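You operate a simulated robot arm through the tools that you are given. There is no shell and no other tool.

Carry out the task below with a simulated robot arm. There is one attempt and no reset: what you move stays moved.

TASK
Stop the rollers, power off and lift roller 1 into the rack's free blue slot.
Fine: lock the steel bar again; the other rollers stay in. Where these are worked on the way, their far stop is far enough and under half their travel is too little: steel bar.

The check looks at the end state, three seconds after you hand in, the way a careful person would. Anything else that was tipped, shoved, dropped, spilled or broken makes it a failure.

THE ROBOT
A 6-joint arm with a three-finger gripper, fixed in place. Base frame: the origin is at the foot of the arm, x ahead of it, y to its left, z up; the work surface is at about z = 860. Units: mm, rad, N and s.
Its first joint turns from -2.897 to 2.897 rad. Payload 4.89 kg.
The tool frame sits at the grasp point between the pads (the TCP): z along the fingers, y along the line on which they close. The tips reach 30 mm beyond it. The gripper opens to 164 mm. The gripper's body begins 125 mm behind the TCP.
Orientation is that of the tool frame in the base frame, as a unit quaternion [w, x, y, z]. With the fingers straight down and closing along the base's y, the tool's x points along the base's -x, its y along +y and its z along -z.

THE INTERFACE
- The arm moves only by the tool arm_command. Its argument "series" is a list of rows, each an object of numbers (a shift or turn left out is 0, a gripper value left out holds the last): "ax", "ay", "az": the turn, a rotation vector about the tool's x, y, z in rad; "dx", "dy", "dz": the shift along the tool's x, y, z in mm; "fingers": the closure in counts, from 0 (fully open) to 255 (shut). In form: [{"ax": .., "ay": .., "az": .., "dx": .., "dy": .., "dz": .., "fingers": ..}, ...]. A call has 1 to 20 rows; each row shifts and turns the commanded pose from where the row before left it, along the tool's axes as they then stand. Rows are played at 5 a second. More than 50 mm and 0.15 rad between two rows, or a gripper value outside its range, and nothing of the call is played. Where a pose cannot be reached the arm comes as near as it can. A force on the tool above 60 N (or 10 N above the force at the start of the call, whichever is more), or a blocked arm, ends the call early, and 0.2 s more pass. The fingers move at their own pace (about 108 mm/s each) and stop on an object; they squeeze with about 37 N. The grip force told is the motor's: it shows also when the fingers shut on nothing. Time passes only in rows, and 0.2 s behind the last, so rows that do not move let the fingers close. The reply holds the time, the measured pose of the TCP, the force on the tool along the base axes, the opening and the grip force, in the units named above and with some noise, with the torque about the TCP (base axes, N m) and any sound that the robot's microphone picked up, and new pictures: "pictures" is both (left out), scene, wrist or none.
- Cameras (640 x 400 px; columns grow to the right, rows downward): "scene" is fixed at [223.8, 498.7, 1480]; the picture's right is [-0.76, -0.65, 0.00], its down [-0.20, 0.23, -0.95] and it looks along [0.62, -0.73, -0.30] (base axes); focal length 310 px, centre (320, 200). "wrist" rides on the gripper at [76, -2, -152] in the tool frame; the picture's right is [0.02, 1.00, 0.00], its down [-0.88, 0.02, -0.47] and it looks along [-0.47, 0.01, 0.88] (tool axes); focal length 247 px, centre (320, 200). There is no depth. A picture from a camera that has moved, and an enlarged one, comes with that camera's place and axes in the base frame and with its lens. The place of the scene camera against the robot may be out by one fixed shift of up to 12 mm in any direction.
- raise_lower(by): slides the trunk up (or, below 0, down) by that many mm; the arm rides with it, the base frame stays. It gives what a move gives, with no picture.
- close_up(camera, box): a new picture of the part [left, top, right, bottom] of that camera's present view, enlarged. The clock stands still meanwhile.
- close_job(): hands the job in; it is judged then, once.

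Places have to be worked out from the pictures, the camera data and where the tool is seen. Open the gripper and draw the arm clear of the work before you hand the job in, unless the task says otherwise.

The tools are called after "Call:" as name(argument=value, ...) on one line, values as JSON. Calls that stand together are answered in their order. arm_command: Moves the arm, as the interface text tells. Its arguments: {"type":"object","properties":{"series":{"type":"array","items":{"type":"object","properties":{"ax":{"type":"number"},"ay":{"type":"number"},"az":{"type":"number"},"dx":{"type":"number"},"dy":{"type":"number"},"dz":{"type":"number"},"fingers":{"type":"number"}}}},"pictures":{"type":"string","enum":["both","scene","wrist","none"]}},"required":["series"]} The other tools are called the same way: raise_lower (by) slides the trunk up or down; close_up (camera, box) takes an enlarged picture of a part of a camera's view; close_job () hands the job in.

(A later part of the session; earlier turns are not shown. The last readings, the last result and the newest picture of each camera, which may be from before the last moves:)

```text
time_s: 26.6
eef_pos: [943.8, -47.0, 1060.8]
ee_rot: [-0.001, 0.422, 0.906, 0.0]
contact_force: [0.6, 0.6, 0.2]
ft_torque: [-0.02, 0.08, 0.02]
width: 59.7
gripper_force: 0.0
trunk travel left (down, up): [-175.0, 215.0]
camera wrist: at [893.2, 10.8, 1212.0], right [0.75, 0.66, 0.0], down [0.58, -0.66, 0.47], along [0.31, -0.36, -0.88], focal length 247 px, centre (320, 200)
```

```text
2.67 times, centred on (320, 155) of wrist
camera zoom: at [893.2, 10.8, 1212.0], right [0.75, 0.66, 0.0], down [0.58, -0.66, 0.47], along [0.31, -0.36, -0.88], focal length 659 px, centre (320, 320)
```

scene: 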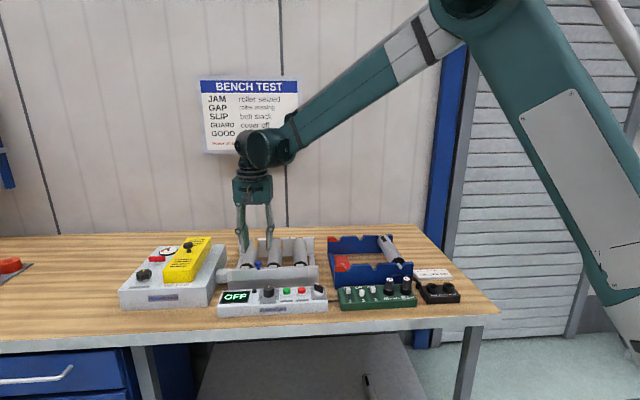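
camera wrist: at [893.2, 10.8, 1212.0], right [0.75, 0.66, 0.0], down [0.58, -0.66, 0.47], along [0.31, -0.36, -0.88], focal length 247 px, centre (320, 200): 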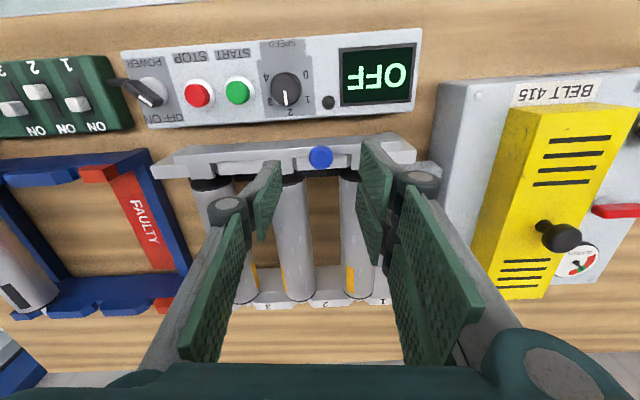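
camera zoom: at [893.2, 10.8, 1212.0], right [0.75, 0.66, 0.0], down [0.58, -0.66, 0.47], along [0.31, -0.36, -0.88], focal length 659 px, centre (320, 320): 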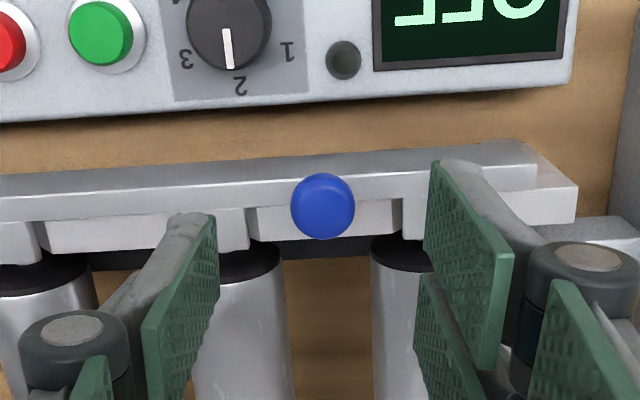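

I zoom on the bar from the scene side and from the wrist to see how it can move.

Call:
close_up(camera="scene", box=[225, 250, 285, 290])

Call:
close_up(camera="scene", box=[270, 250, 330, 290])

Call:
close_up(camera="wrist", box=[140, 125, 300, 225])

Call:
close_up(camera="wrist", box=[280, 125, 440, 225])

```text
10.00 times, centred on (255, 270) of scene
camera zoom: at [223.8, 498.7, 1480.0], right [-0.76, -0.65, 0.0], down [-0.2, 0.23, -0.95], along [0.62, -0.73, -0.3], focal length 3104 px, centre (970, -500)
```

zoom: 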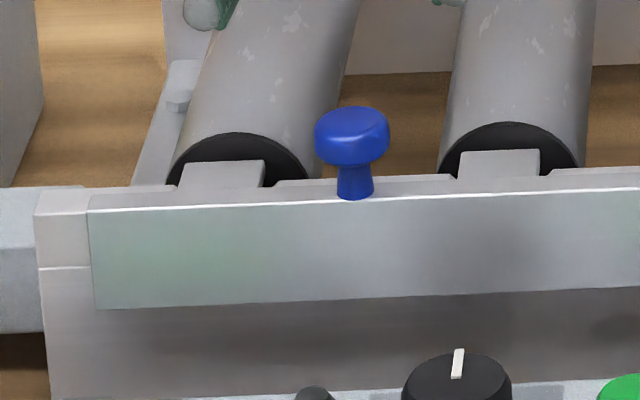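

```text
10.00 times, centred on (300, 270) of scene
camera zoom: at [223.8, 498.7, 1480.0], right [-0.76, -0.65, 0.0], down [-0.2, 0.23, -0.95], along [0.62, -0.73, -0.3], focal length 3104 px, centre (520, -500)
```

zoom: 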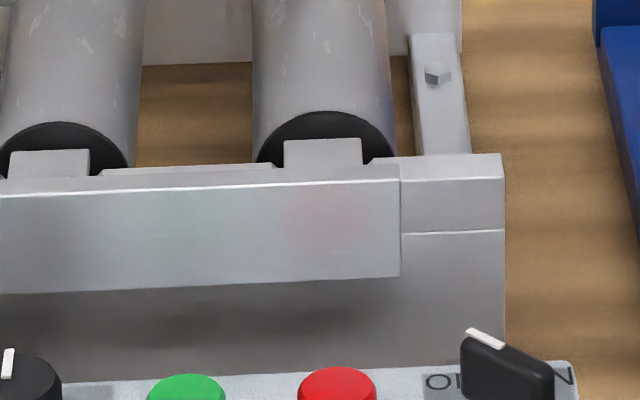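

```text
4.00 times, centred on (220, 175) of wrist
camera zoom: at [893.2, 10.8, 1212.0], right [0.75, 0.66, 0.0], down [0.58, -0.66, 0.47], along [0.31, -0.36, -0.88], focal length 988 px, centre (720, 300)
```

zoom: 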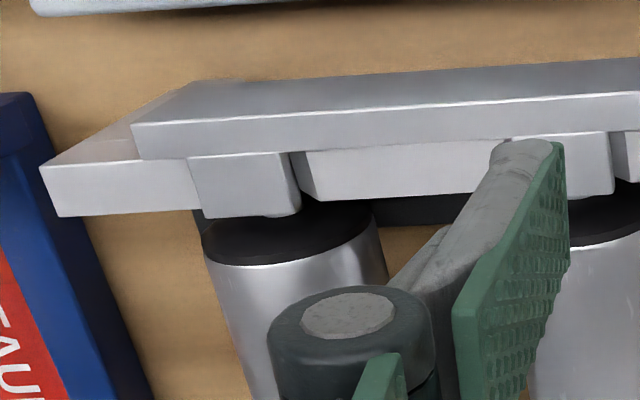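

```text
4.00 times, centred on (360, 175) of wrist
camera zoom: at [893.2, 10.8, 1212.0], right [0.75, 0.66, 0.0], down [0.58, -0.66, 0.47], along [0.31, -0.36, -0.88], focal length 988 px, centre (160, 300)
```

zoom: 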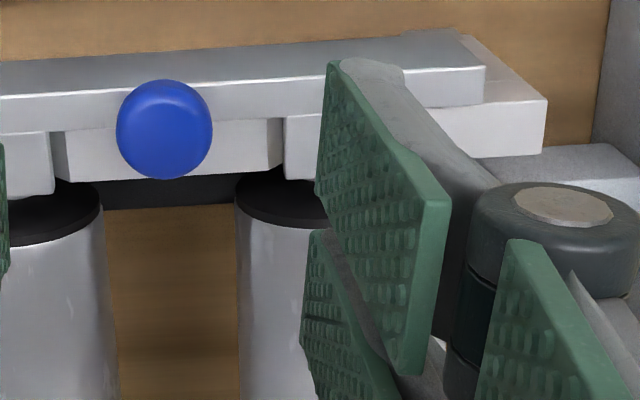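

The bar is a plate on the near cheek whose tabs lie over the journals; it has ~32 mm of free cheek on the rack side, so it should slide that way. The knob is at about (947, -49, top 973); I narrow the opening to 40 mm, and descend around its head staying slightly toward the near side to clear the rollers.

Call:
arm_command(series=[{"dx": 2.4, "dy": 1.3, "fingers": 193}, {"dz": 30}, {"dz": 25}, {"dz": 10}, {"dz": 5}, {}], pictures="both")

Call:
close_up(camera="wrist", box=[240, 100, 400, 220])

Call:
close_up(camera="scene", box=[215, 230, 315, 300])

```text
time_s: 27.9
eef_pos: [942.4, -44.1, 990.4]
ee_rot: [0.0, 0.422, 0.907, 0.0]
contact_force: [0.8, 0.0, -0.5]
ft_torque: [0.0, 0.04, 0.01]
width: 40.0
gripper_force: 0.1
trunk travel left (down, up): [-175.0, 215.0]
camera wrist: at [892.5, 13.0, 1141.8], right [0.75, 0.66, 0.0], down [0.58, -0.66, 0.47], along [0.31, -0.36, -0.88], focal length 247 px, centre (320, 200)
```

scene: 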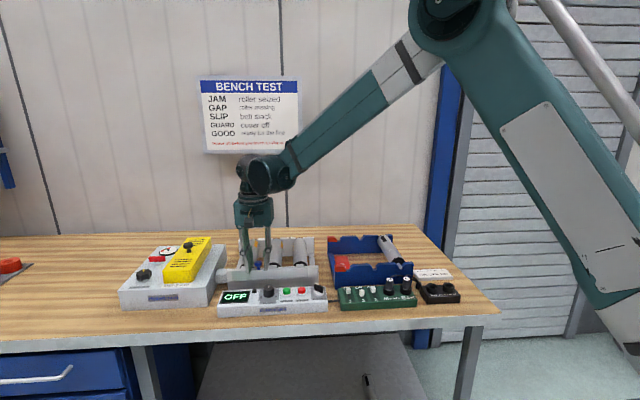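
wrist: 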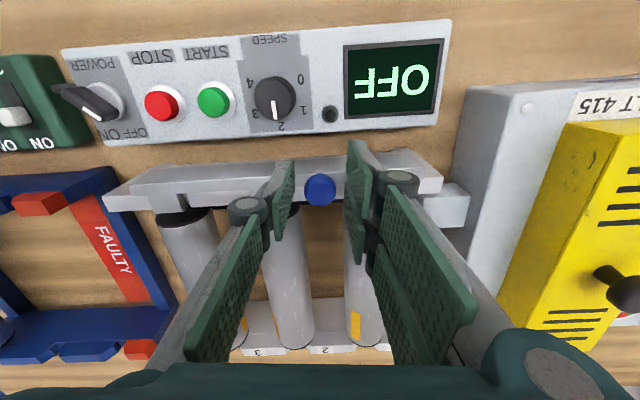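

```text
3.33 times, centred on (320, 160) of wrist
camera zoom: at [892.5, 13.0, 1141.8], right [0.75, 0.66, 0.0], down [0.58, -0.66, 0.47], along [0.31, -0.36, -0.88], focal length 823 px, centre (320, 333)
```

zoom: 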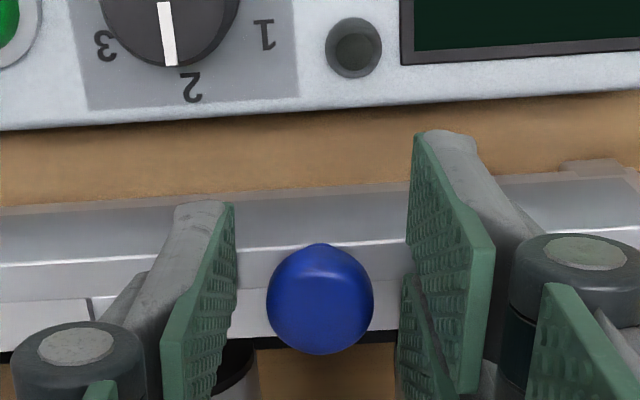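

```text
5.71 times, centred on (265, 265) of scene
camera zoom: at [223.8, 498.7, 1480.0], right [-0.76, -0.65, 0.0], down [-0.2, 0.23, -0.95], along [0.62, -0.73, -0.3], focal length 1774 px, centre (634, -171)
```

zoom: 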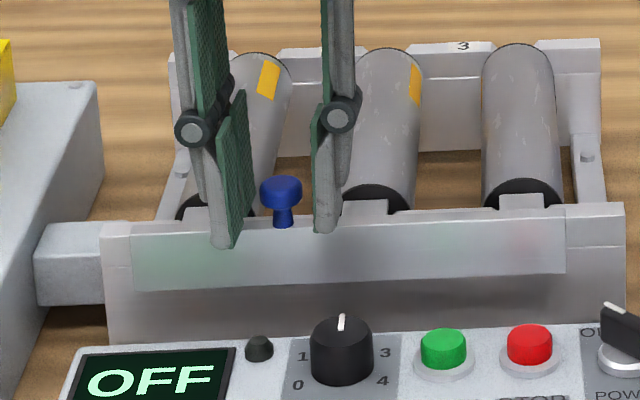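

The knob's head (centre z ≈ 972) sits between the fingers with nothing touched. I raise 2 mm to stay off the bar and rollers, close on the knob and read the forces.

Call:
arm_command(series=[{"dz": -2}, {"fingers": 255}, {}, {}], pictures="wrist")

Call:
close_up(camera="wrist", box=[240, 100, 400, 220])

```text
time_s: 28.9
eef_pos: [943.0, -45.4, 992.7]
ee_rot: [0.0, 0.421, 0.907, 0.001]
contact_force: [-0.8, 0.0, -2.2]
ft_torque: [-0.01, 0.02, -0.09]
width: 22.4
gripper_force: 44.8
trunk travel left (down, up): [-175.0, 215.0]
camera wrist: at [892.5, 13.2, 1144.2], right [0.75, 0.66, 0.0], down [0.58, -0.66, 0.47], along [0.31, -0.36, -0.88], focal length 247 px, centre (320, 200)
```

wrist: 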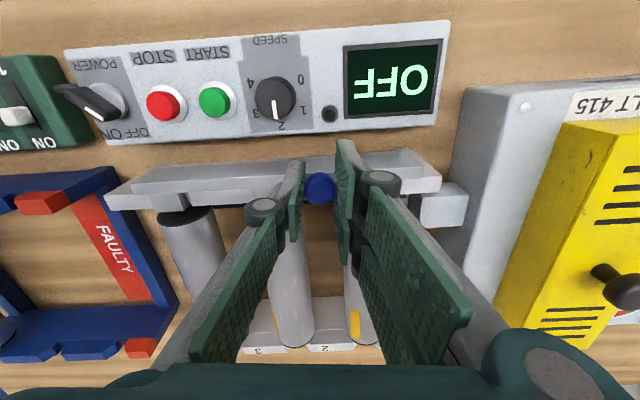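

```text
3.33 times, centred on (320, 160) of wrist
camera zoom: at [892.5, 13.2, 1144.2], right [0.75, 0.66, 0.0], down [0.58, -0.66, 0.47], along [0.31, -0.36, -0.88], focal length 823 px, centre (320, 333)
```

zoom: 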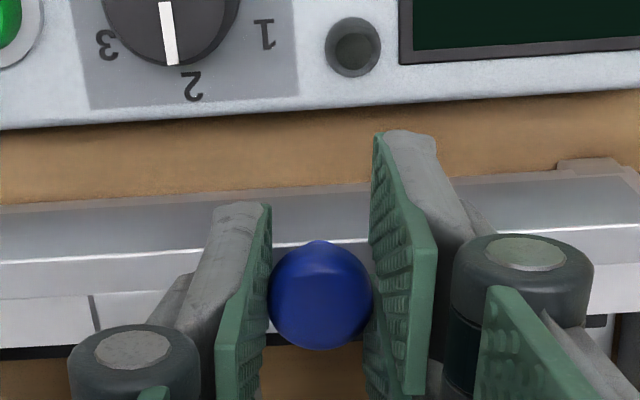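

The knob is held cleanly (22.4 mm, no side force). I push toward the rack (tool -y) in small steps.

Call:
arm_command(series=[{"dy": -2}, {"dy": -2}, {"dy": -2}, {}], pictures="wrist")

```text
time_s: 29.9
eef_pos: [938.4, -49.3, 991.0]
ee_rot: [0.0, 0.423, 0.906, 0.0]
contact_force: [3.9, -4.1, -0.7]
ft_torque: [-0.17, -0.13, -0.04]
width: 22.7
gripper_force: 45.2
trunk travel left (down, up): [-175.0, 215.0]
camera wrist: at [888.2, 9.0, 1144.2], right [0.75, 0.66, 0.0], down [0.58, -0.66, 0.47], along [0.31, -0.36, -0.88], focal length 247 px, centre (320, 200)
```

wrist: 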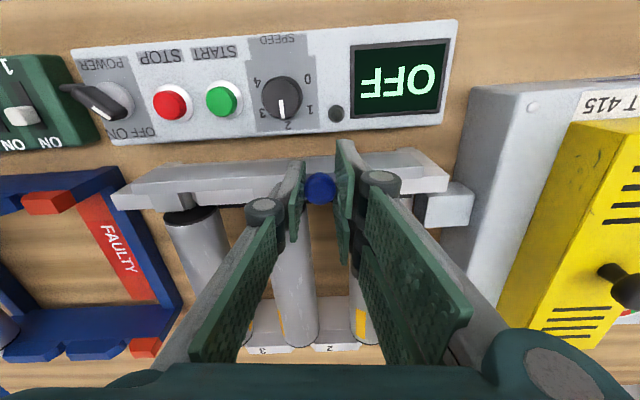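

The bar slides freely with about 5 N. I keep sliding toward its far stop.

Call:
arm_command(series=[{"dy": -4}, {"dy": -4}, {"dy": -4}, {"dy": -4}, {}], pictures="wrist")

```text
time_s: 31.1
eef_pos: [928.5, -61.7, 993.3]
ee_rot: [0.001, 0.422, 0.906, -0.001]
contact_force: [22.3, -22.5, 13.1]
ft_torque: [-0.7, -0.65, -0.08]
width: 22.5
gripper_force: 44.7
trunk travel left (down, up): [-175.0, 215.0]
camera wrist: at [876.3, -2.6, 1144.1], right [0.75, 0.66, 0.0], down [0.58, -0.66, 0.47], along [0.31, -0.36, -0.88], focal length 247 px, centre (320, 200)
```

wrist: 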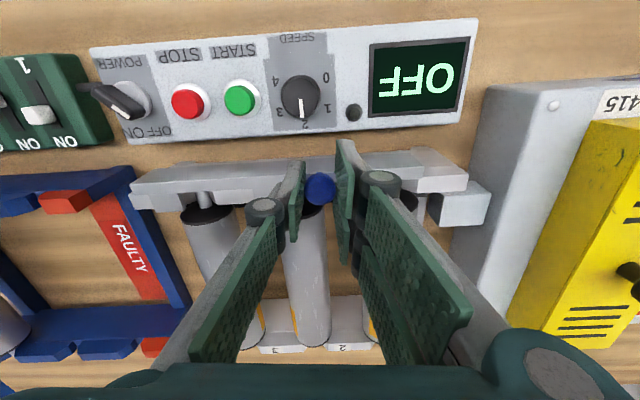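

The side force (~31 N in the away direction) shows my track drifts slightly against the bar's guide. I correct 1.2 mm to the away side and continue with a small drift compensation.

Call:
arm_command(series=[{"dx": -1.2}, {"dy": -2.5, "dx": -0.15}, {"dy": -2.5, "dx": -0.15}, {}], pictures="none")

```text
time_s: 32.1
eef_pos: [923.7, -63.8, 992.1]
ee_rot: [0.0, 0.422, 0.906, -0.001]
contact_force: [19.5, -18.8, 18.6]
ft_torque: [-0.29, -0.32, -0.07]
width: 22.2
gripper_force: 45.2
trunk travel left (down, up): [-175.0, 215.0]
```

Call:
arm_command(series=[{"dx": -1.2, "dz": -0.5}, {"dy": -2.5, "dx": -0.15}, {"dy": -2.5, "dx": -0.15}, {}], pictures="wrist")

Call:
close_up(camera="wrist", box=[120, 120, 320, 245])

Call:
close_up(camera="scene", box=[215, 230, 335, 310])

```text
time_s: 33.1
eef_pos: [919.8, -67.5, 992.8]
ee_rot: [0.0, 0.422, 0.906, -0.001]
contact_force: [1.3, -6.1, -3.6]
ft_torque: [0.06, 0.07, -0.12]
width: 22.5
gripper_force: 45.4
trunk travel left (down, up): [-175.0, 215.0]
camera wrist: at [869.9, -9.3, 1144.1], right [0.75, 0.66, 0.0], down [0.58, -0.66, 0.47], along [0.31, -0.36, -0.88], focal length 247 px, centre (320, 200)
```

wrist: 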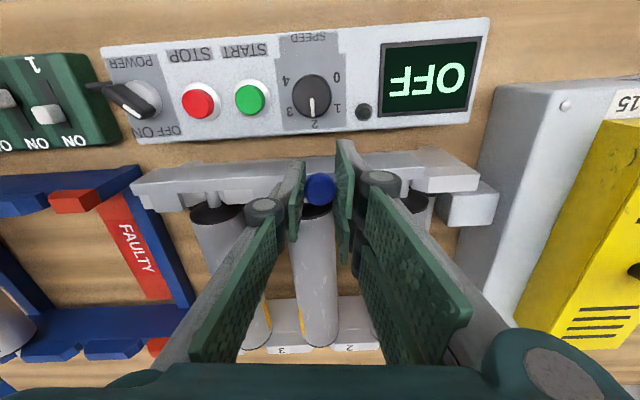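

```text
3.20 times, centred on (220, 182) of wrist
camera zoom: at [869.9, -9.3, 1144.1], right [0.75, 0.66, 0.0], down [0.58, -0.66, 0.47], along [0.31, -0.36, -0.88], focal length 790 px, centre (640, 256)
```

zoom: 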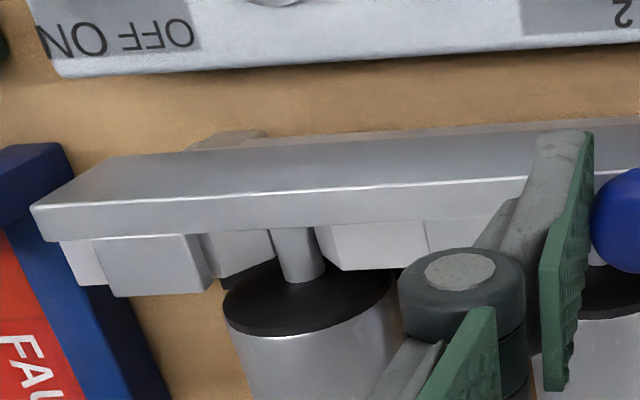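

```text
5.00 times, centred on (275, 270) of scene
camera zoom: at [223.8, 498.7, 1480.0], right [-0.76, -0.65, 0.0], down [-0.2, 0.23, -0.95], along [0.62, -0.73, -0.3], focal length 1552 px, centre (545, -150)
```

zoom: 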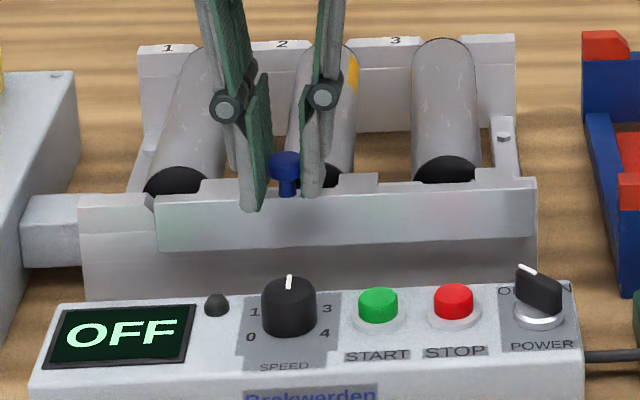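

The tabs have moved clear of the journals (about 31 mm). I push on gently to find the far stop.

Call:
arm_command(series=[{"dy": -2, "dx": -0.15}, {"dy": -2, "dx": -0.15}, {}], pictures="none")

```text
time_s: 34.0
eef_pos: [918.9, -69.5, 994.0]
ee_rot: [0.0, 0.421, 0.907, 0.0]
contact_force: [16.9, 9.6, -3.5]
ft_torque: [0.36, -0.24, 0.04]
width: 22.5
gripper_force: 44.6
trunk travel left (down, up): [-175.0, 215.0]
```

A 19 N reaction along the slide shows the far stop is reached. I release the knob, rise, and view the bed from above.

Call:
arm_command(series=[{"fingers": 190}, {"fingers": 190}, {"dz": -15}, {"dz": -45}, {"dz": -45}, {"dz": -45}, {}], pictures="both")

Call:
close_up(camera="wrist", box=[180, 110, 420, 260])

Call:
close_up(camera="scene", box=[215, 230, 335, 310])

```text
time_s: 35.5
eef_pos: [916.1, -68.9, 1143.7]
ee_rot: [-0.001, 0.421, 0.907, 0.0]
contact_force: [-1.1, 0.1, 0.1]
ft_torque: [-0.03, -0.03, -0.01]
width: 41.8
gripper_force: 0.1
trunk travel left (down, up): [-175.0, 215.0]
camera wrist: at [865.5, -11.3, 1295.3], right [0.75, 0.66, 0.0], down [0.58, -0.66, 0.47], along [0.31, -0.36, -0.88], focal length 247 px, centre (320, 200)
```

scene: 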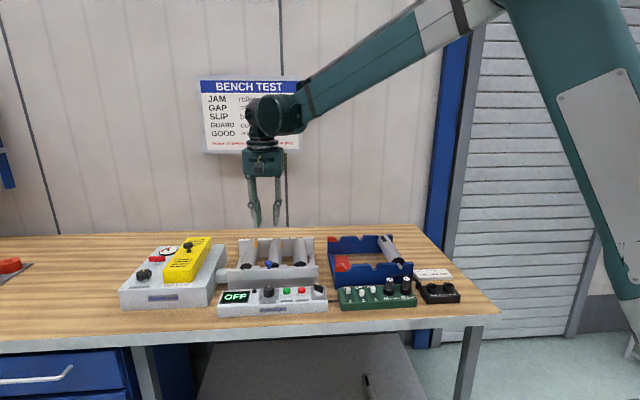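
wrist: 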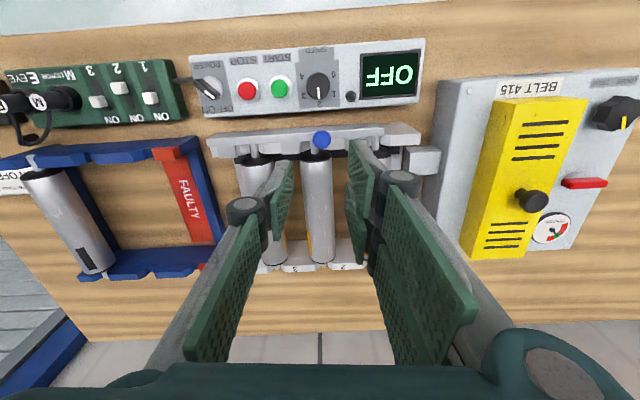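

```text
2.67 times, centred on (300, 185) of wrist
camera zoom: at [865.5, -11.3, 1295.3], right [0.75, 0.66, 0.0], down [0.58, -0.66, 0.47], along [0.31, -0.36, -0.88], focal length 659 px, centre (373, 240)
```

zoom: 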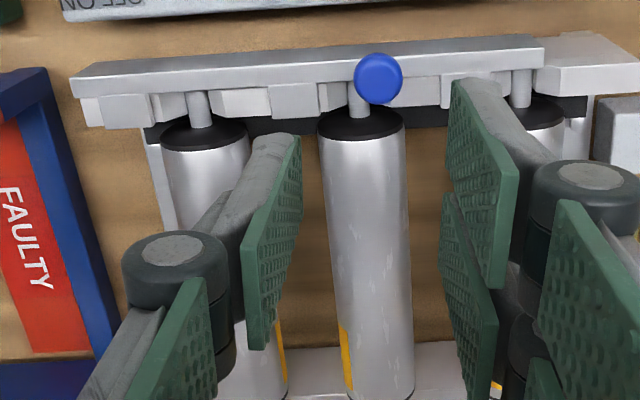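

```text
5.00 times, centred on (275, 270) of scene
camera zoom: at [223.8, 498.7, 1480.0], right [-0.76, -0.65, 0.0], down [-0.2, 0.23, -0.95], along [0.62, -0.73, -0.3], focal length 1552 px, centre (545, -150)
```

zoom: 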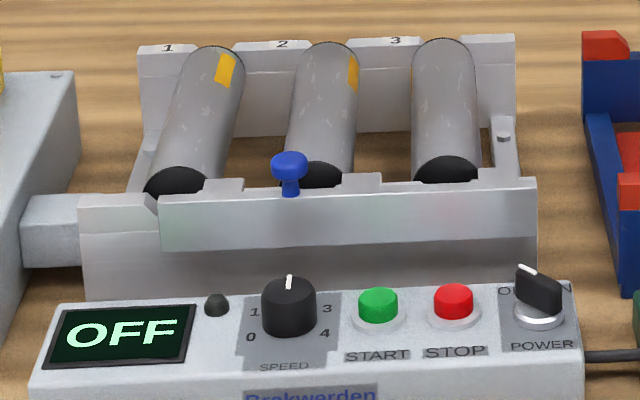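

The bar rests at its far stop and all journals are free. The bed turns out to be at about 45° in the base frame (roller axes along (0.71, -0.71)), and roller 1's middle is near (1057, -105), so I turn the tool 0.084 rad to match, open to 75 mm and test the reach high above roller 1.

Call:
arm_command(series=[{"az": -0.084, "fingers": 138}, {"dx": -31.4, "dy": 18.4}, {"dx": -31.4, "dy": 18.4}, {"dx": -31.4, "dy": 18.4}, {"dx": -31.4, "dy": 18.4}, {}, {}], pictures="both")

```text
time_s: 37.1
eef_pos: [1058.5, -108.7, 1142.4]
ee_rot: [0.0, 0.384, 0.923, 0.0]
contact_force: [0.7, -0.4, -0.7]
ft_torque: [0.0, 0.12, 0.02]
width: 75.3
gripper_force: 0.0
trunk travel left (down, up): [-175.0, 215.0]
camera wrist: at [1002.7, -54.4, 1293.9], right [0.69, 0.72, 0.0], down [0.63, -0.61, 0.47], along [0.34, -0.33, -0.88], focal length 247 px, centre (320, 200)
```

scene: 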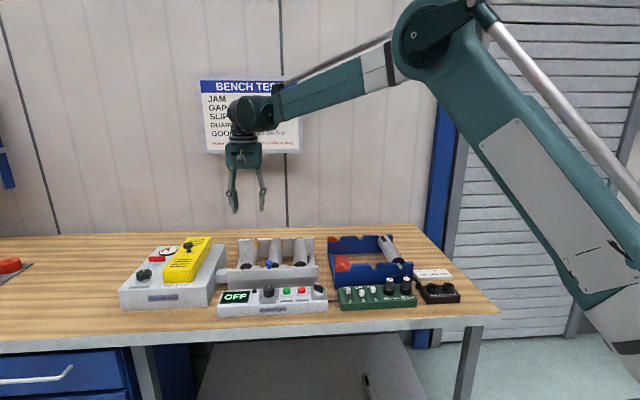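
wrist: 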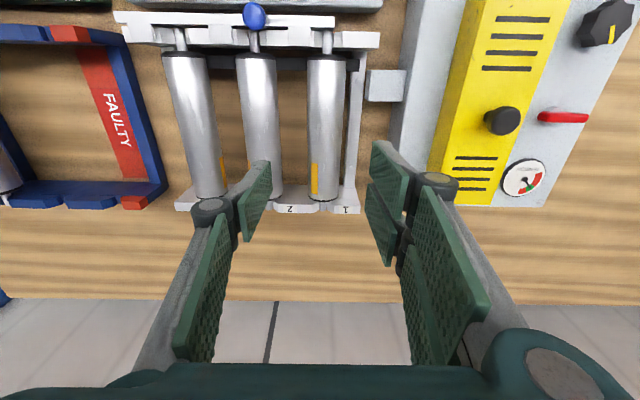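

It reaches above roller 1 at this height. I enlarge the view to fix roller 1's position and the surroundings for the fingers.

Call:
close_up(camera="wrist", box=[220, 0, 460, 220])

Call:
close_up(camera="wrist", box=[0, 0, 240, 220])

```text
1.82 times, centred on (340, 110) of wrist
camera zoom: at [1002.7, -54.4, 1293.9], right [0.69, 0.72, 0.0], down [0.63, -0.61, 0.47], along [0.34, -0.33, -0.88], focal length 449 px, centre (284, 364)
```

zoom: 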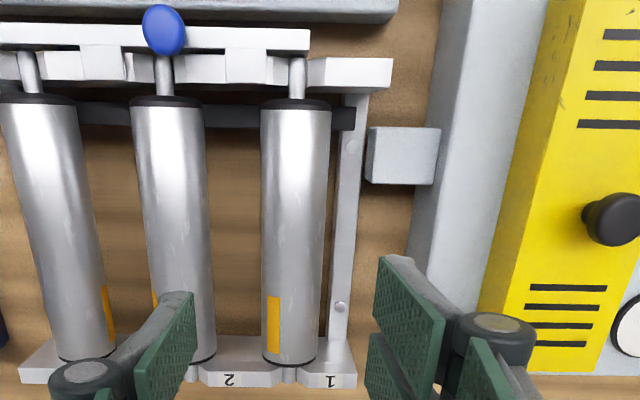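

```text
1.82 times, centred on (120, 110) of wrist
camera zoom: at [1002.7, -54.4, 1293.9], right [0.69, 0.72, 0.0], down [0.63, -0.61, 0.47], along [0.34, -0.33, -0.88], focal length 449 px, centre (684, 364)
```

zoom: 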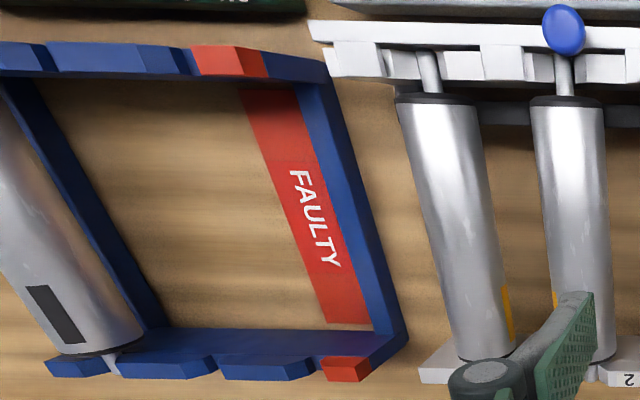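

Roller 1 measures about 48 mm by 200 mm, with its middle at (1069, -110) and its top at z ≈ 947 (axis ≈ 923). I align over it and rise, so that I can then lower the trunk for reach.

Call:
arm_command(series=[{"dx": -8.5, "dy": 6.5, "dz": -20}, {"dz": -35}, {}, {}], pictures="none")

```text
time_s: 38.1
eef_pos: [1068.0, -108.3, 1198.1]
ee_rot: [0.0, 0.383, 0.924, 0.0]
contact_force: [-0.1, 0.7, 0.9]
ft_torque: [0.01, -0.03, 0.0]
width: 75.5
gripper_force: 0.0
trunk travel left (down, up): [-175.0, 215.0]
```

The pose at (1068, -108, 1198) is reached exactly. I lower the trunk by 140 mm, which brings the TCP to about z 1058, still well above the roller.

Call:
raise_lower(by=-140)

```text
time_s: 39.8
eef_pos: [1069.7, -107.9, 1057.8]
ee_rot: [0.0, 0.384, 0.923, 0.0]
contact_force: [-0.2, 0.6, 0.5]
ft_torque: [-0.04, -0.02, 0.0]
width: 75.2
gripper_force: 0.1
trunk travel left (down, up): [-35.0, 355.0]
```

Trunk is down and the tool held its orientation. I take pictures from here to refine the alignment.

Call:
arm_command(series=[{"dz": 30}, {}], pictures="both")

Call:
close_up(camera="wrist", box=[200, 60, 440, 260])

Call:
close_up(camera="scene", box=[195, 190, 335, 300])

```text
time_s: 40.4
eef_pos: [1068.2, -109.3, 1026.9]
ee_rot: [0.0, 0.383, 0.924, 0.001]
contact_force: [-0.5, 0.4, 0.2]
ft_torque: [0.01, -0.01, 0.05]
width: 75.4
gripper_force: 0.1
trunk travel left (down, up): [-35.0, 355.0]
camera wrist: at [1013.6, -54.7, 1179.5], right [0.69, 0.72, 0.0], down [0.63, -0.61, 0.47], along [0.34, -0.33, -0.88], focal length 247 px, centre (320, 200)
```

scene: 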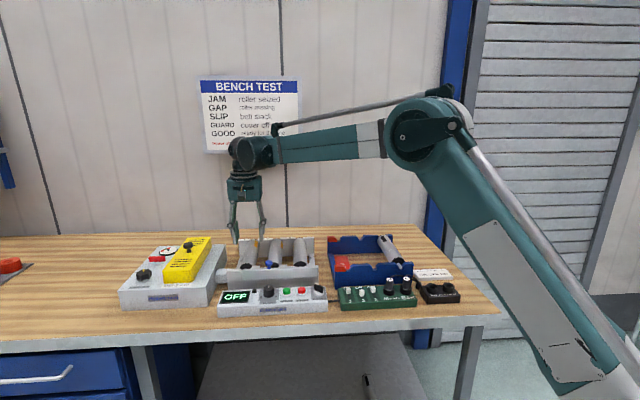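
wrist: 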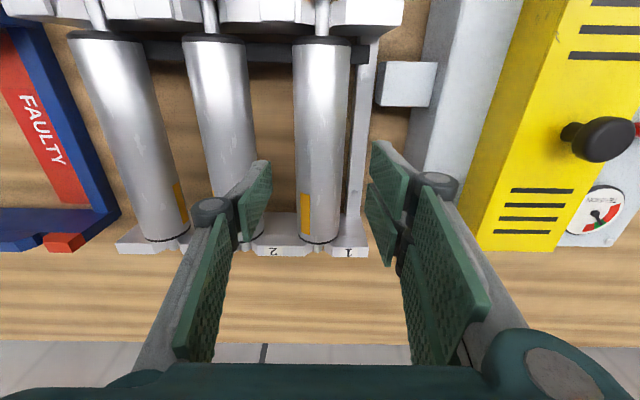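

```text
2.00 times, centred on (320, 160) of wrist
camera zoom: at [1013.6, -54.7, 1179.5], right [0.69, 0.72, 0.0], down [0.63, -0.61, 0.47], along [0.34, -0.33, -0.88], focal length 494 px, centre (320, 280)
```

zoom: 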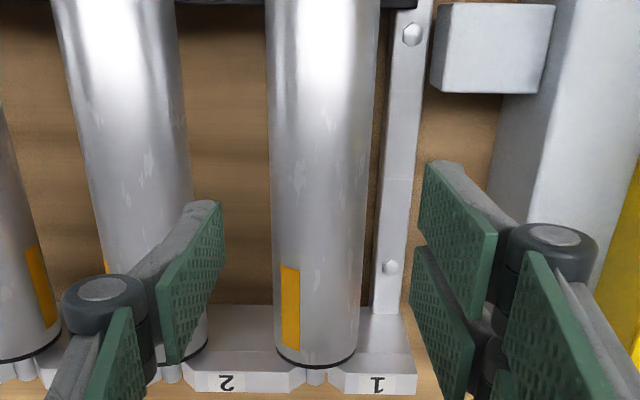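

```text
3.64 times, centred on (265, 245) of scene
camera zoom: at [223.8, 498.7, 1480.0], right [-0.76, -0.65, 0.0], down [-0.2, 0.23, -0.95], along [0.62, -0.73, -0.3], focal length 1129 px, centre (520, 36)
```

zoom: 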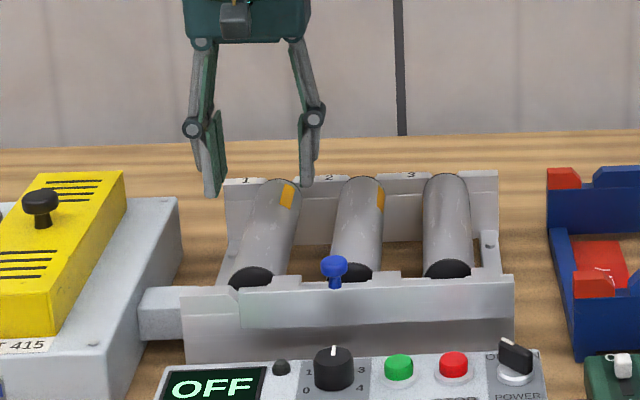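

Alignment over roller 1 is within about 1-2 mm in both directions and the side rails lie low. I descend with the fingers on both sides of the roller to TCP z ≈ 931.

Call:
arm_command(series=[{"dx": -2, "dz": 30}, {"dz": 30}, {"dz": 15}, {"dz": 10}, {"dz": 6}, {"dz": 5}, {}], pictures="both")

Call:
close_up(camera="scene", box=[205, 220, 305, 300])

Call:
close_up(camera="wrist", box=[220, 60, 420, 240])

```text
time_s: 42.0
eef_pos: [1070.2, -110.2, 930.3]
ee_rot: [0.0, 0.383, 0.924, 0.0]
contact_force: [0.1, 0.2, -0.3]
ft_torque: [0.0, 0.01, 0.01]
width: 75.3
gripper_force: 0.1
trunk travel left (down, up): [-35.0, 355.0]
camera wrist: at [1015.2, -56.1, 1083.4], right [0.69, 0.72, 0.0], down [0.63, -0.61, 0.47], along [0.34, -0.33, -0.88], focal length 247 px, centre (320, 200)
```

scene: 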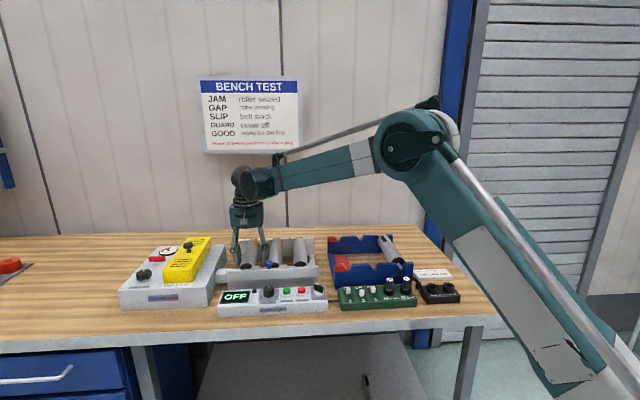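
wrist: 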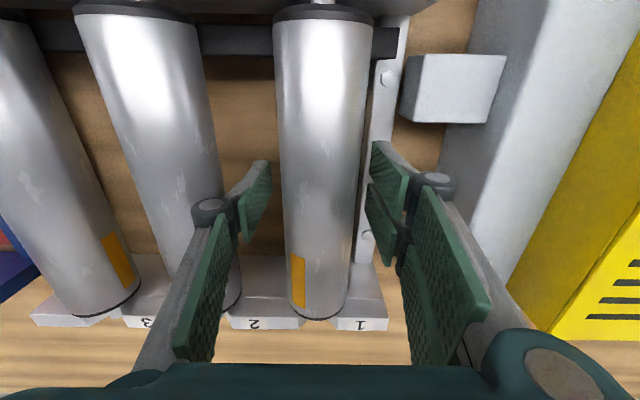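

```text
5.00 times, centred on (255, 260) of scene
camera zoom: at [223.8, 498.7, 1480.0], right [-0.76, -0.65, 0.0], down [-0.2, 0.23, -0.95], along [0.62, -0.73, -0.3], focal length 1552 px, centre (645, -100)
```

zoom: 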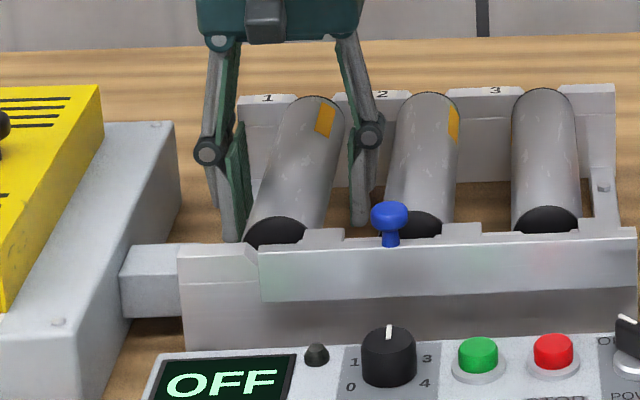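

```text
2.22 times, centred on (320, 150) of wrist
camera zoom: at [1015.2, -56.1, 1083.4], right [0.69, 0.72, 0.0], down [0.63, -0.61, 0.47], along [0.34, -0.33, -0.88], focal length 549 px, centre (320, 311)
```

zoom: 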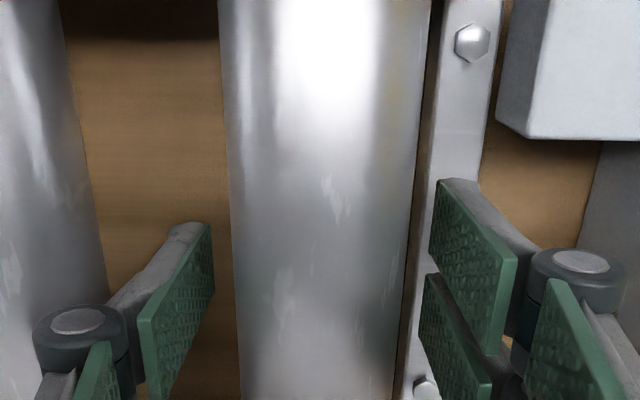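

The fingers straddle roller 1 evenly with no contact. I close the gripper.

Call:
arm_command(series=[{"fingers": 255}, {}, {}, {}], pictures="wrist")

```text
time_s: 43.0
eef_pos: [1071.0, -110.7, 930.9]
ee_rot: [0.0, 0.384, 0.923, 0.001]
contact_force: [-0.2, -1.2, -0.2]
ft_torque: [-0.01, 0.0, 0.04]
width: 47.9
gripper_force: 37.3
trunk travel left (down, up): [-35.0, 355.0]
camera wrist: at [1015.2, -56.2, 1083.4], right [0.69, 0.72, 0.0], down [0.63, -0.61, 0.47], along [0.34, -0.33, -0.88], focal length 247 px, centre (320, 200)
```

wrist: 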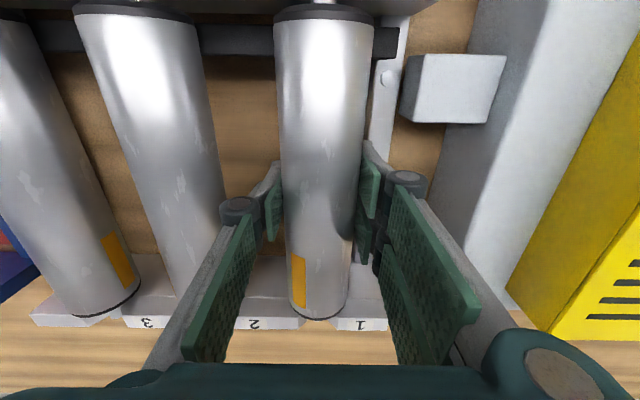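

Gripped at 47.9 mm with no side load. I lift slowly and watch for any catch.

Call:
arm_command(series=[{"dz": -3}, {"dz": -4}, {"dz": -5}, {}], pictures="both")

Call:
close_up(camera="scene", box=[205, 220, 305, 300])

```text
time_s: 44.0
eef_pos: [1070.1, -109.8, 943.8]
ee_rot: [0.0, 0.384, 0.923, 0.0]
contact_force: [0.4, -1.0, -4.2]
ft_torque: [-0.05, -0.02, 0.01]
width: 48.0
gripper_force: 36.8
trunk travel left (down, up): [-35.0, 355.0]
camera wrist: at [1015.2, -56.1, 1094.9], right [0.69, 0.72, 0.0], down [0.63, -0.61, 0.47], along [0.34, -0.33, -0.88], focal length 247 px, centre (320, 200)
```

scene: 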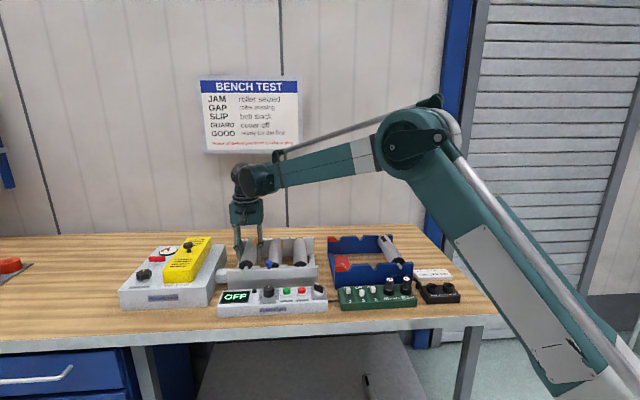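
wrist: 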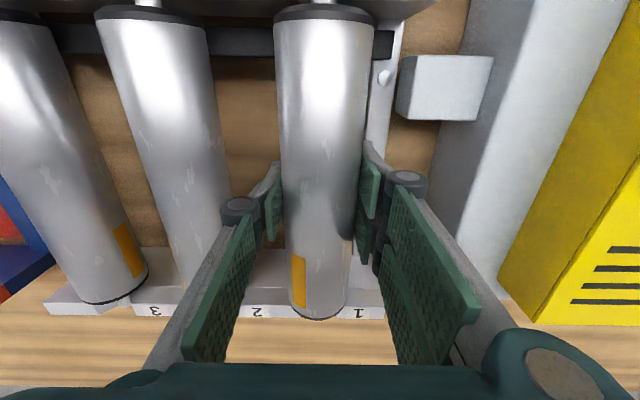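

```text
5.00 times, centred on (255, 260) of scene
camera zoom: at [223.8, 498.7, 1480.0], right [-0.76, -0.65, 0.0], down [-0.2, 0.23, -0.95], along [0.62, -0.73, -0.3], focal length 1552 px, centre (645, -100)
```

zoom: 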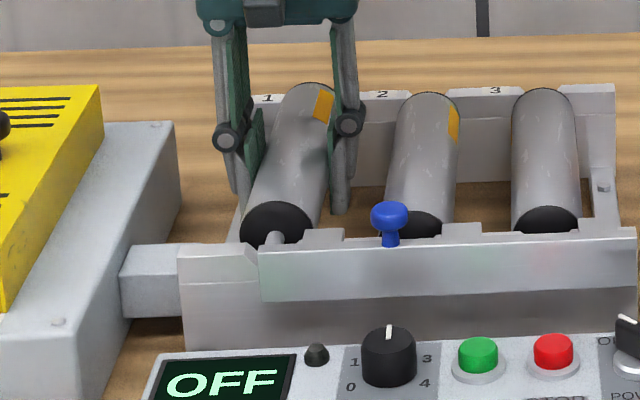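

Roller 1 is free of the bed, weighs about 0.4 kg and hangs level (torque ≈ 0). I raise it well clear and carry it toward the rack, stopping short so the rack's slots stay visible beside it.

Call:
arm_command(series=[{"dz": -20}, {"dz": -35}, {"dz": -35}, {"dz": -30}, {"dy": -20}, {"dy": -30}, {"dy": -35}, {"dy": -35}, {"dy": -35}, {"dy": -35}, {"dy": -35}, {"dy": -30}, {"dy": -20}, {}, {}], pictures="both")

Call:
close_up(camera="wrist", box=[0, 0, 320, 240])

Call:
close_up(camera="scene", box=[280, 190, 440, 310])

```text
time_s: 47.2
eef_pos: [875.8, -304.8, 1063.6]
ee_rot: [0.0, 0.384, 0.923, 0.0]
contact_force: [-0.1, -0.6, -4.1]
ft_torque: [0.02, -0.03, -0.01]
width: 47.9
gripper_force: 37.1
trunk travel left (down, up): [-35.0, 355.0]
camera wrist: at [819.9, -250.7, 1215.9], right [0.69, 0.72, 0.0], down [0.63, -0.61, 0.47], along [0.34, -0.33, -0.88], focal length 247 px, centre (320, 200)
```

scene: 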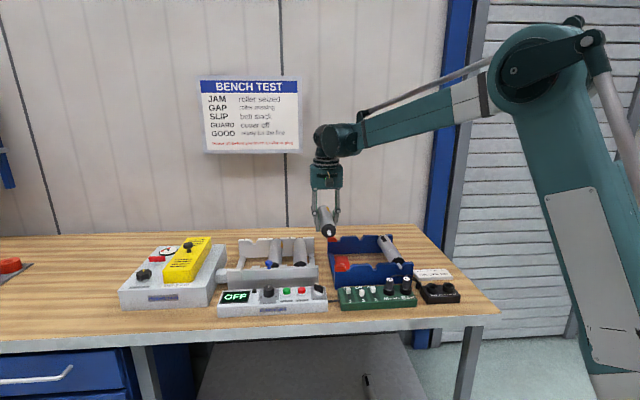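
wrist: 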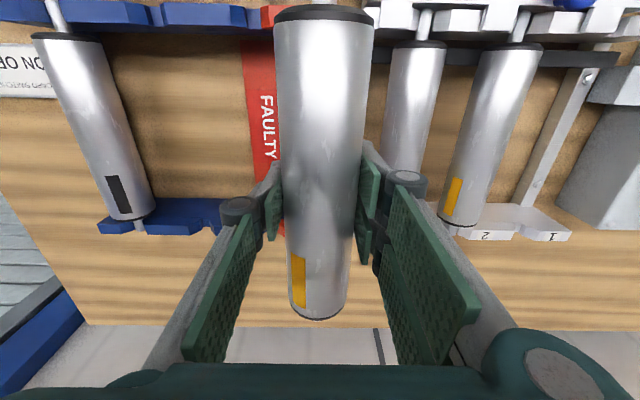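

```text
1.67 times, centred on (160, 120) of wrist
camera zoom: at [819.9, -250.7, 1215.9], right [0.69, 0.72, 0.0], down [0.63, -0.61, 0.47], along [0.34, -0.33, -0.88], focal length 412 px, centre (587, 333)
```

zoom: 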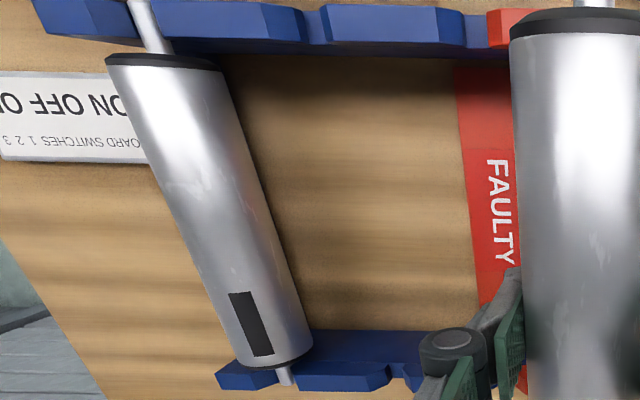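

```text
3.33 times, centred on (360, 250) of scene
camera zoom: at [223.8, 498.7, 1480.0], right [-0.76, -0.65, 0.0], down [-0.2, 0.23, -0.95], along [0.62, -0.73, -0.3], focal length 1035 px, centre (187, 33)
```

zoom: 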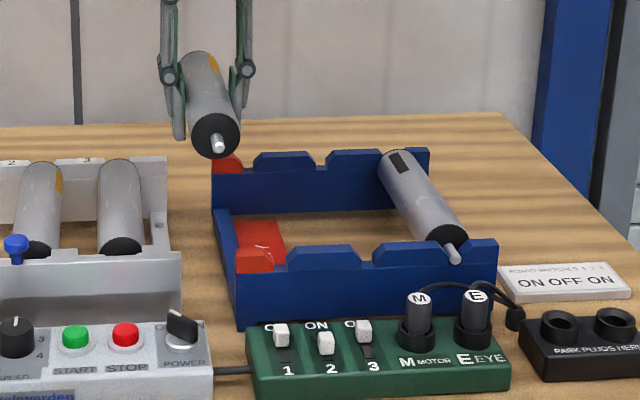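

I enlarge the rack's middle slot ends to measure them precisely.

Call:
close_up(camera="wrist", box=[60, 0, 280, 50])

Call:
close_up(camera="wrist", box=[90, 180, 290, 250])

Call:
close_up(camera="scene", box=[320, 225, 420, 290])

```text
2.91 times, centred on (170, 25) of wrist
camera zoom: at [819.9, -250.7, 1215.9], right [0.69, 0.72, 0.0], down [0.63, -0.61, 0.47], along [0.34, -0.33, -0.88], focal length 718 px, centre (756, 709)
```

zoom: 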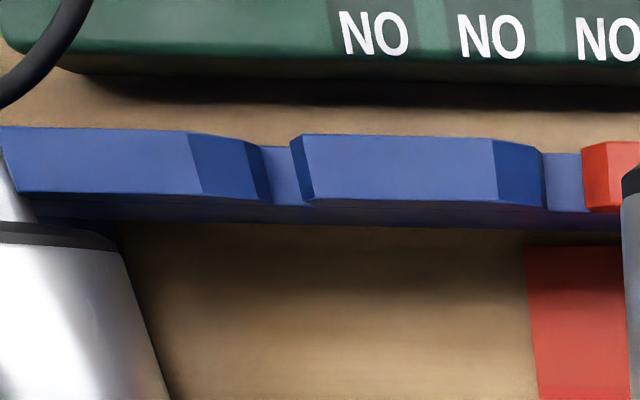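

```text
3.20 times, centred on (190, 215) of wrist
camera zoom: at [819.9, -250.7, 1215.9], right [0.69, 0.72, 0.0], down [0.63, -0.61, 0.47], along [0.34, -0.33, -0.88], focal length 790 px, centre (736, 152)
```

zoom: 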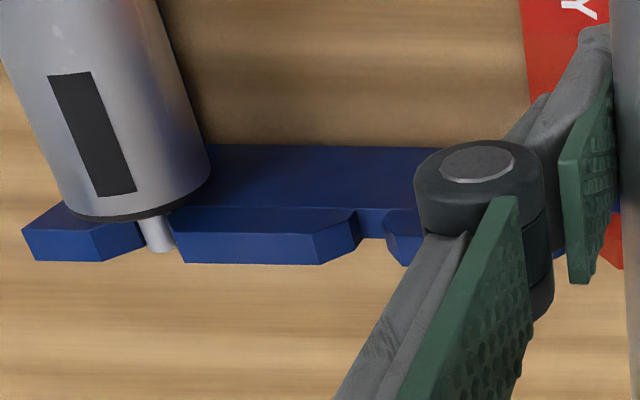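

```text
6.15 times, centred on (370, 258) of scene
camera zoom: at [223.8, 498.7, 1480.0], right [-0.76, -0.65, 0.0], down [-0.2, 0.23, -0.95], along [0.62, -0.73, -0.3], focal length 1910 px, centre (12, -154)
```

zoom: 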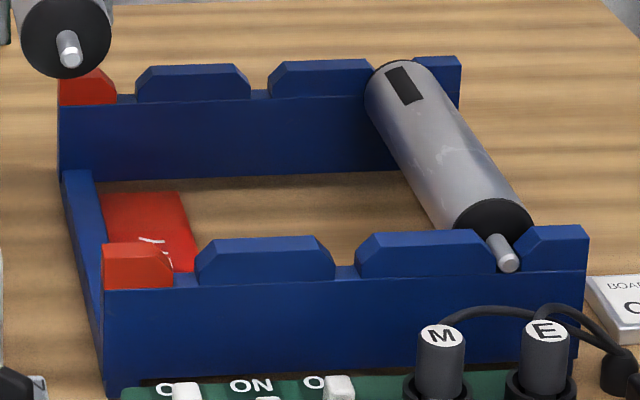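

From two wrist views I get the rack: middle slot at L' ≈ 251 along the bench (between the two blue blocks), cheeks centred at A' ≈ 831, journal floor z ≈ 933, spacing 90 mm, spare roller 90 mm further. Target TCP is about (765, -410); I carry the roller there and hover.

Call:
arm_command(series=[{"dx": 1, "dy": -25}, {"dx": 1, "dy": -35}, {"dx": 1, "dy": -35}, {"dx": 0.7, "dy": -35}, {"dy": -22.7}, {"dz": 20}, {"dz": 20}, {}, {}], pictures="both")

Call:
close_up(camera="wrist", box=[180, 0, 460, 60])

Call:
close_up(camera="scene", box=[320, 205, 420, 290])

```text
time_s: 49.2
eef_pos: [765.4, -408.7, 1023.1]
ee_rot: [0.001, 0.384, 0.923, 0.0]
contact_force: [-0.1, 0.2, -4.1]
ft_torque: [0.01, -0.01, 0.0]
width: 47.8
gripper_force: 36.9
trunk travel left (down, up): [-35.0, 355.0]
camera wrist: at [708.8, -355.0, 1175.2], right [0.69, 0.72, 0.0], down [0.63, -0.61, 0.47], along [0.34, -0.33, -0.88], focal length 247 px, centre (320, 200)
```

scene: 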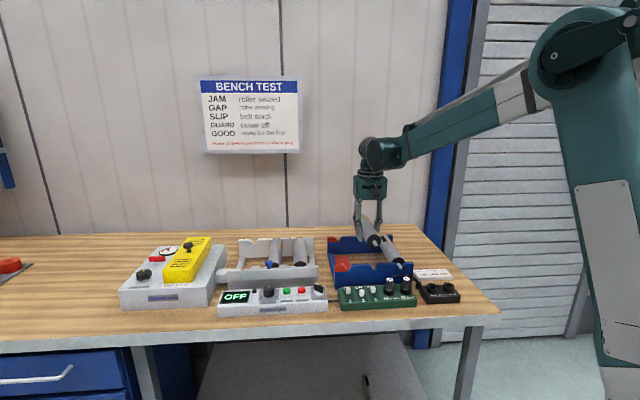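
wrist: 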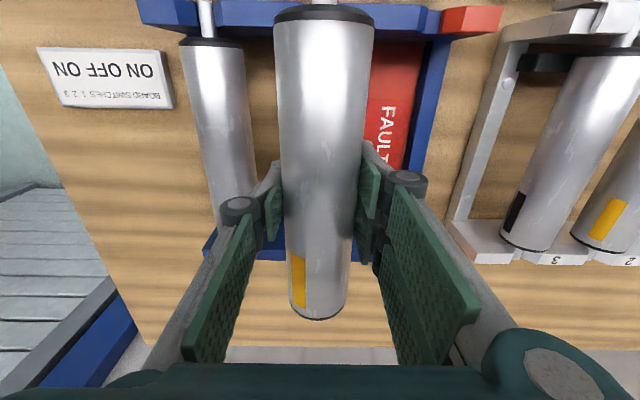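

```text
2.29 times, centred on (320, 30) of wrist
camera zoom: at [708.8, -355.0, 1175.2], right [0.69, 0.72, 0.0], down [0.63, -0.61, 0.47], along [0.34, -0.33, -0.88], focal length 564 px, centre (320, 589)
```

zoom: 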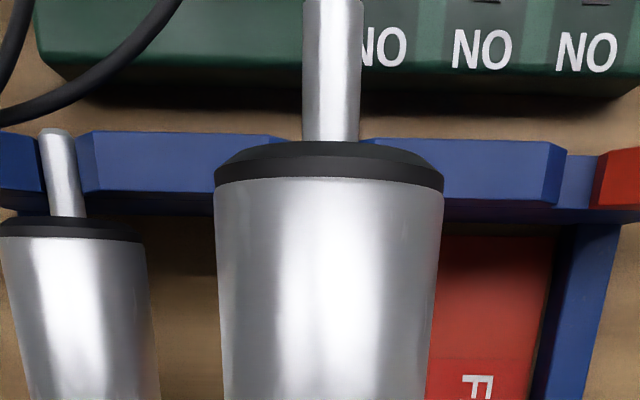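

```text
4.71 times, centred on (370, 248) of scene
camera zoom: at [223.8, 498.7, 1480.0], right [-0.76, -0.65, 0.0], down [-0.2, 0.23, -0.95], along [0.62, -0.73, -0.3], focal length 1461 px, centre (85, -24)
```

zoom: 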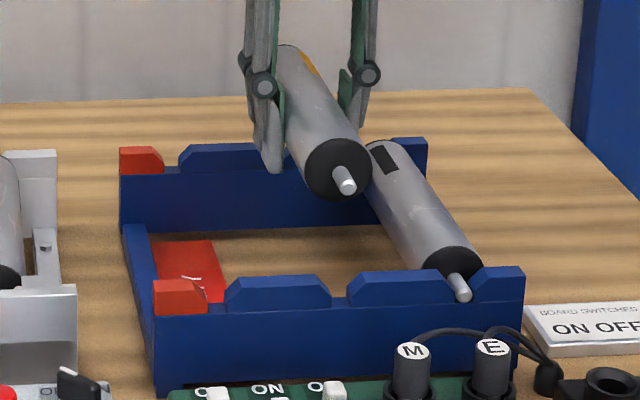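

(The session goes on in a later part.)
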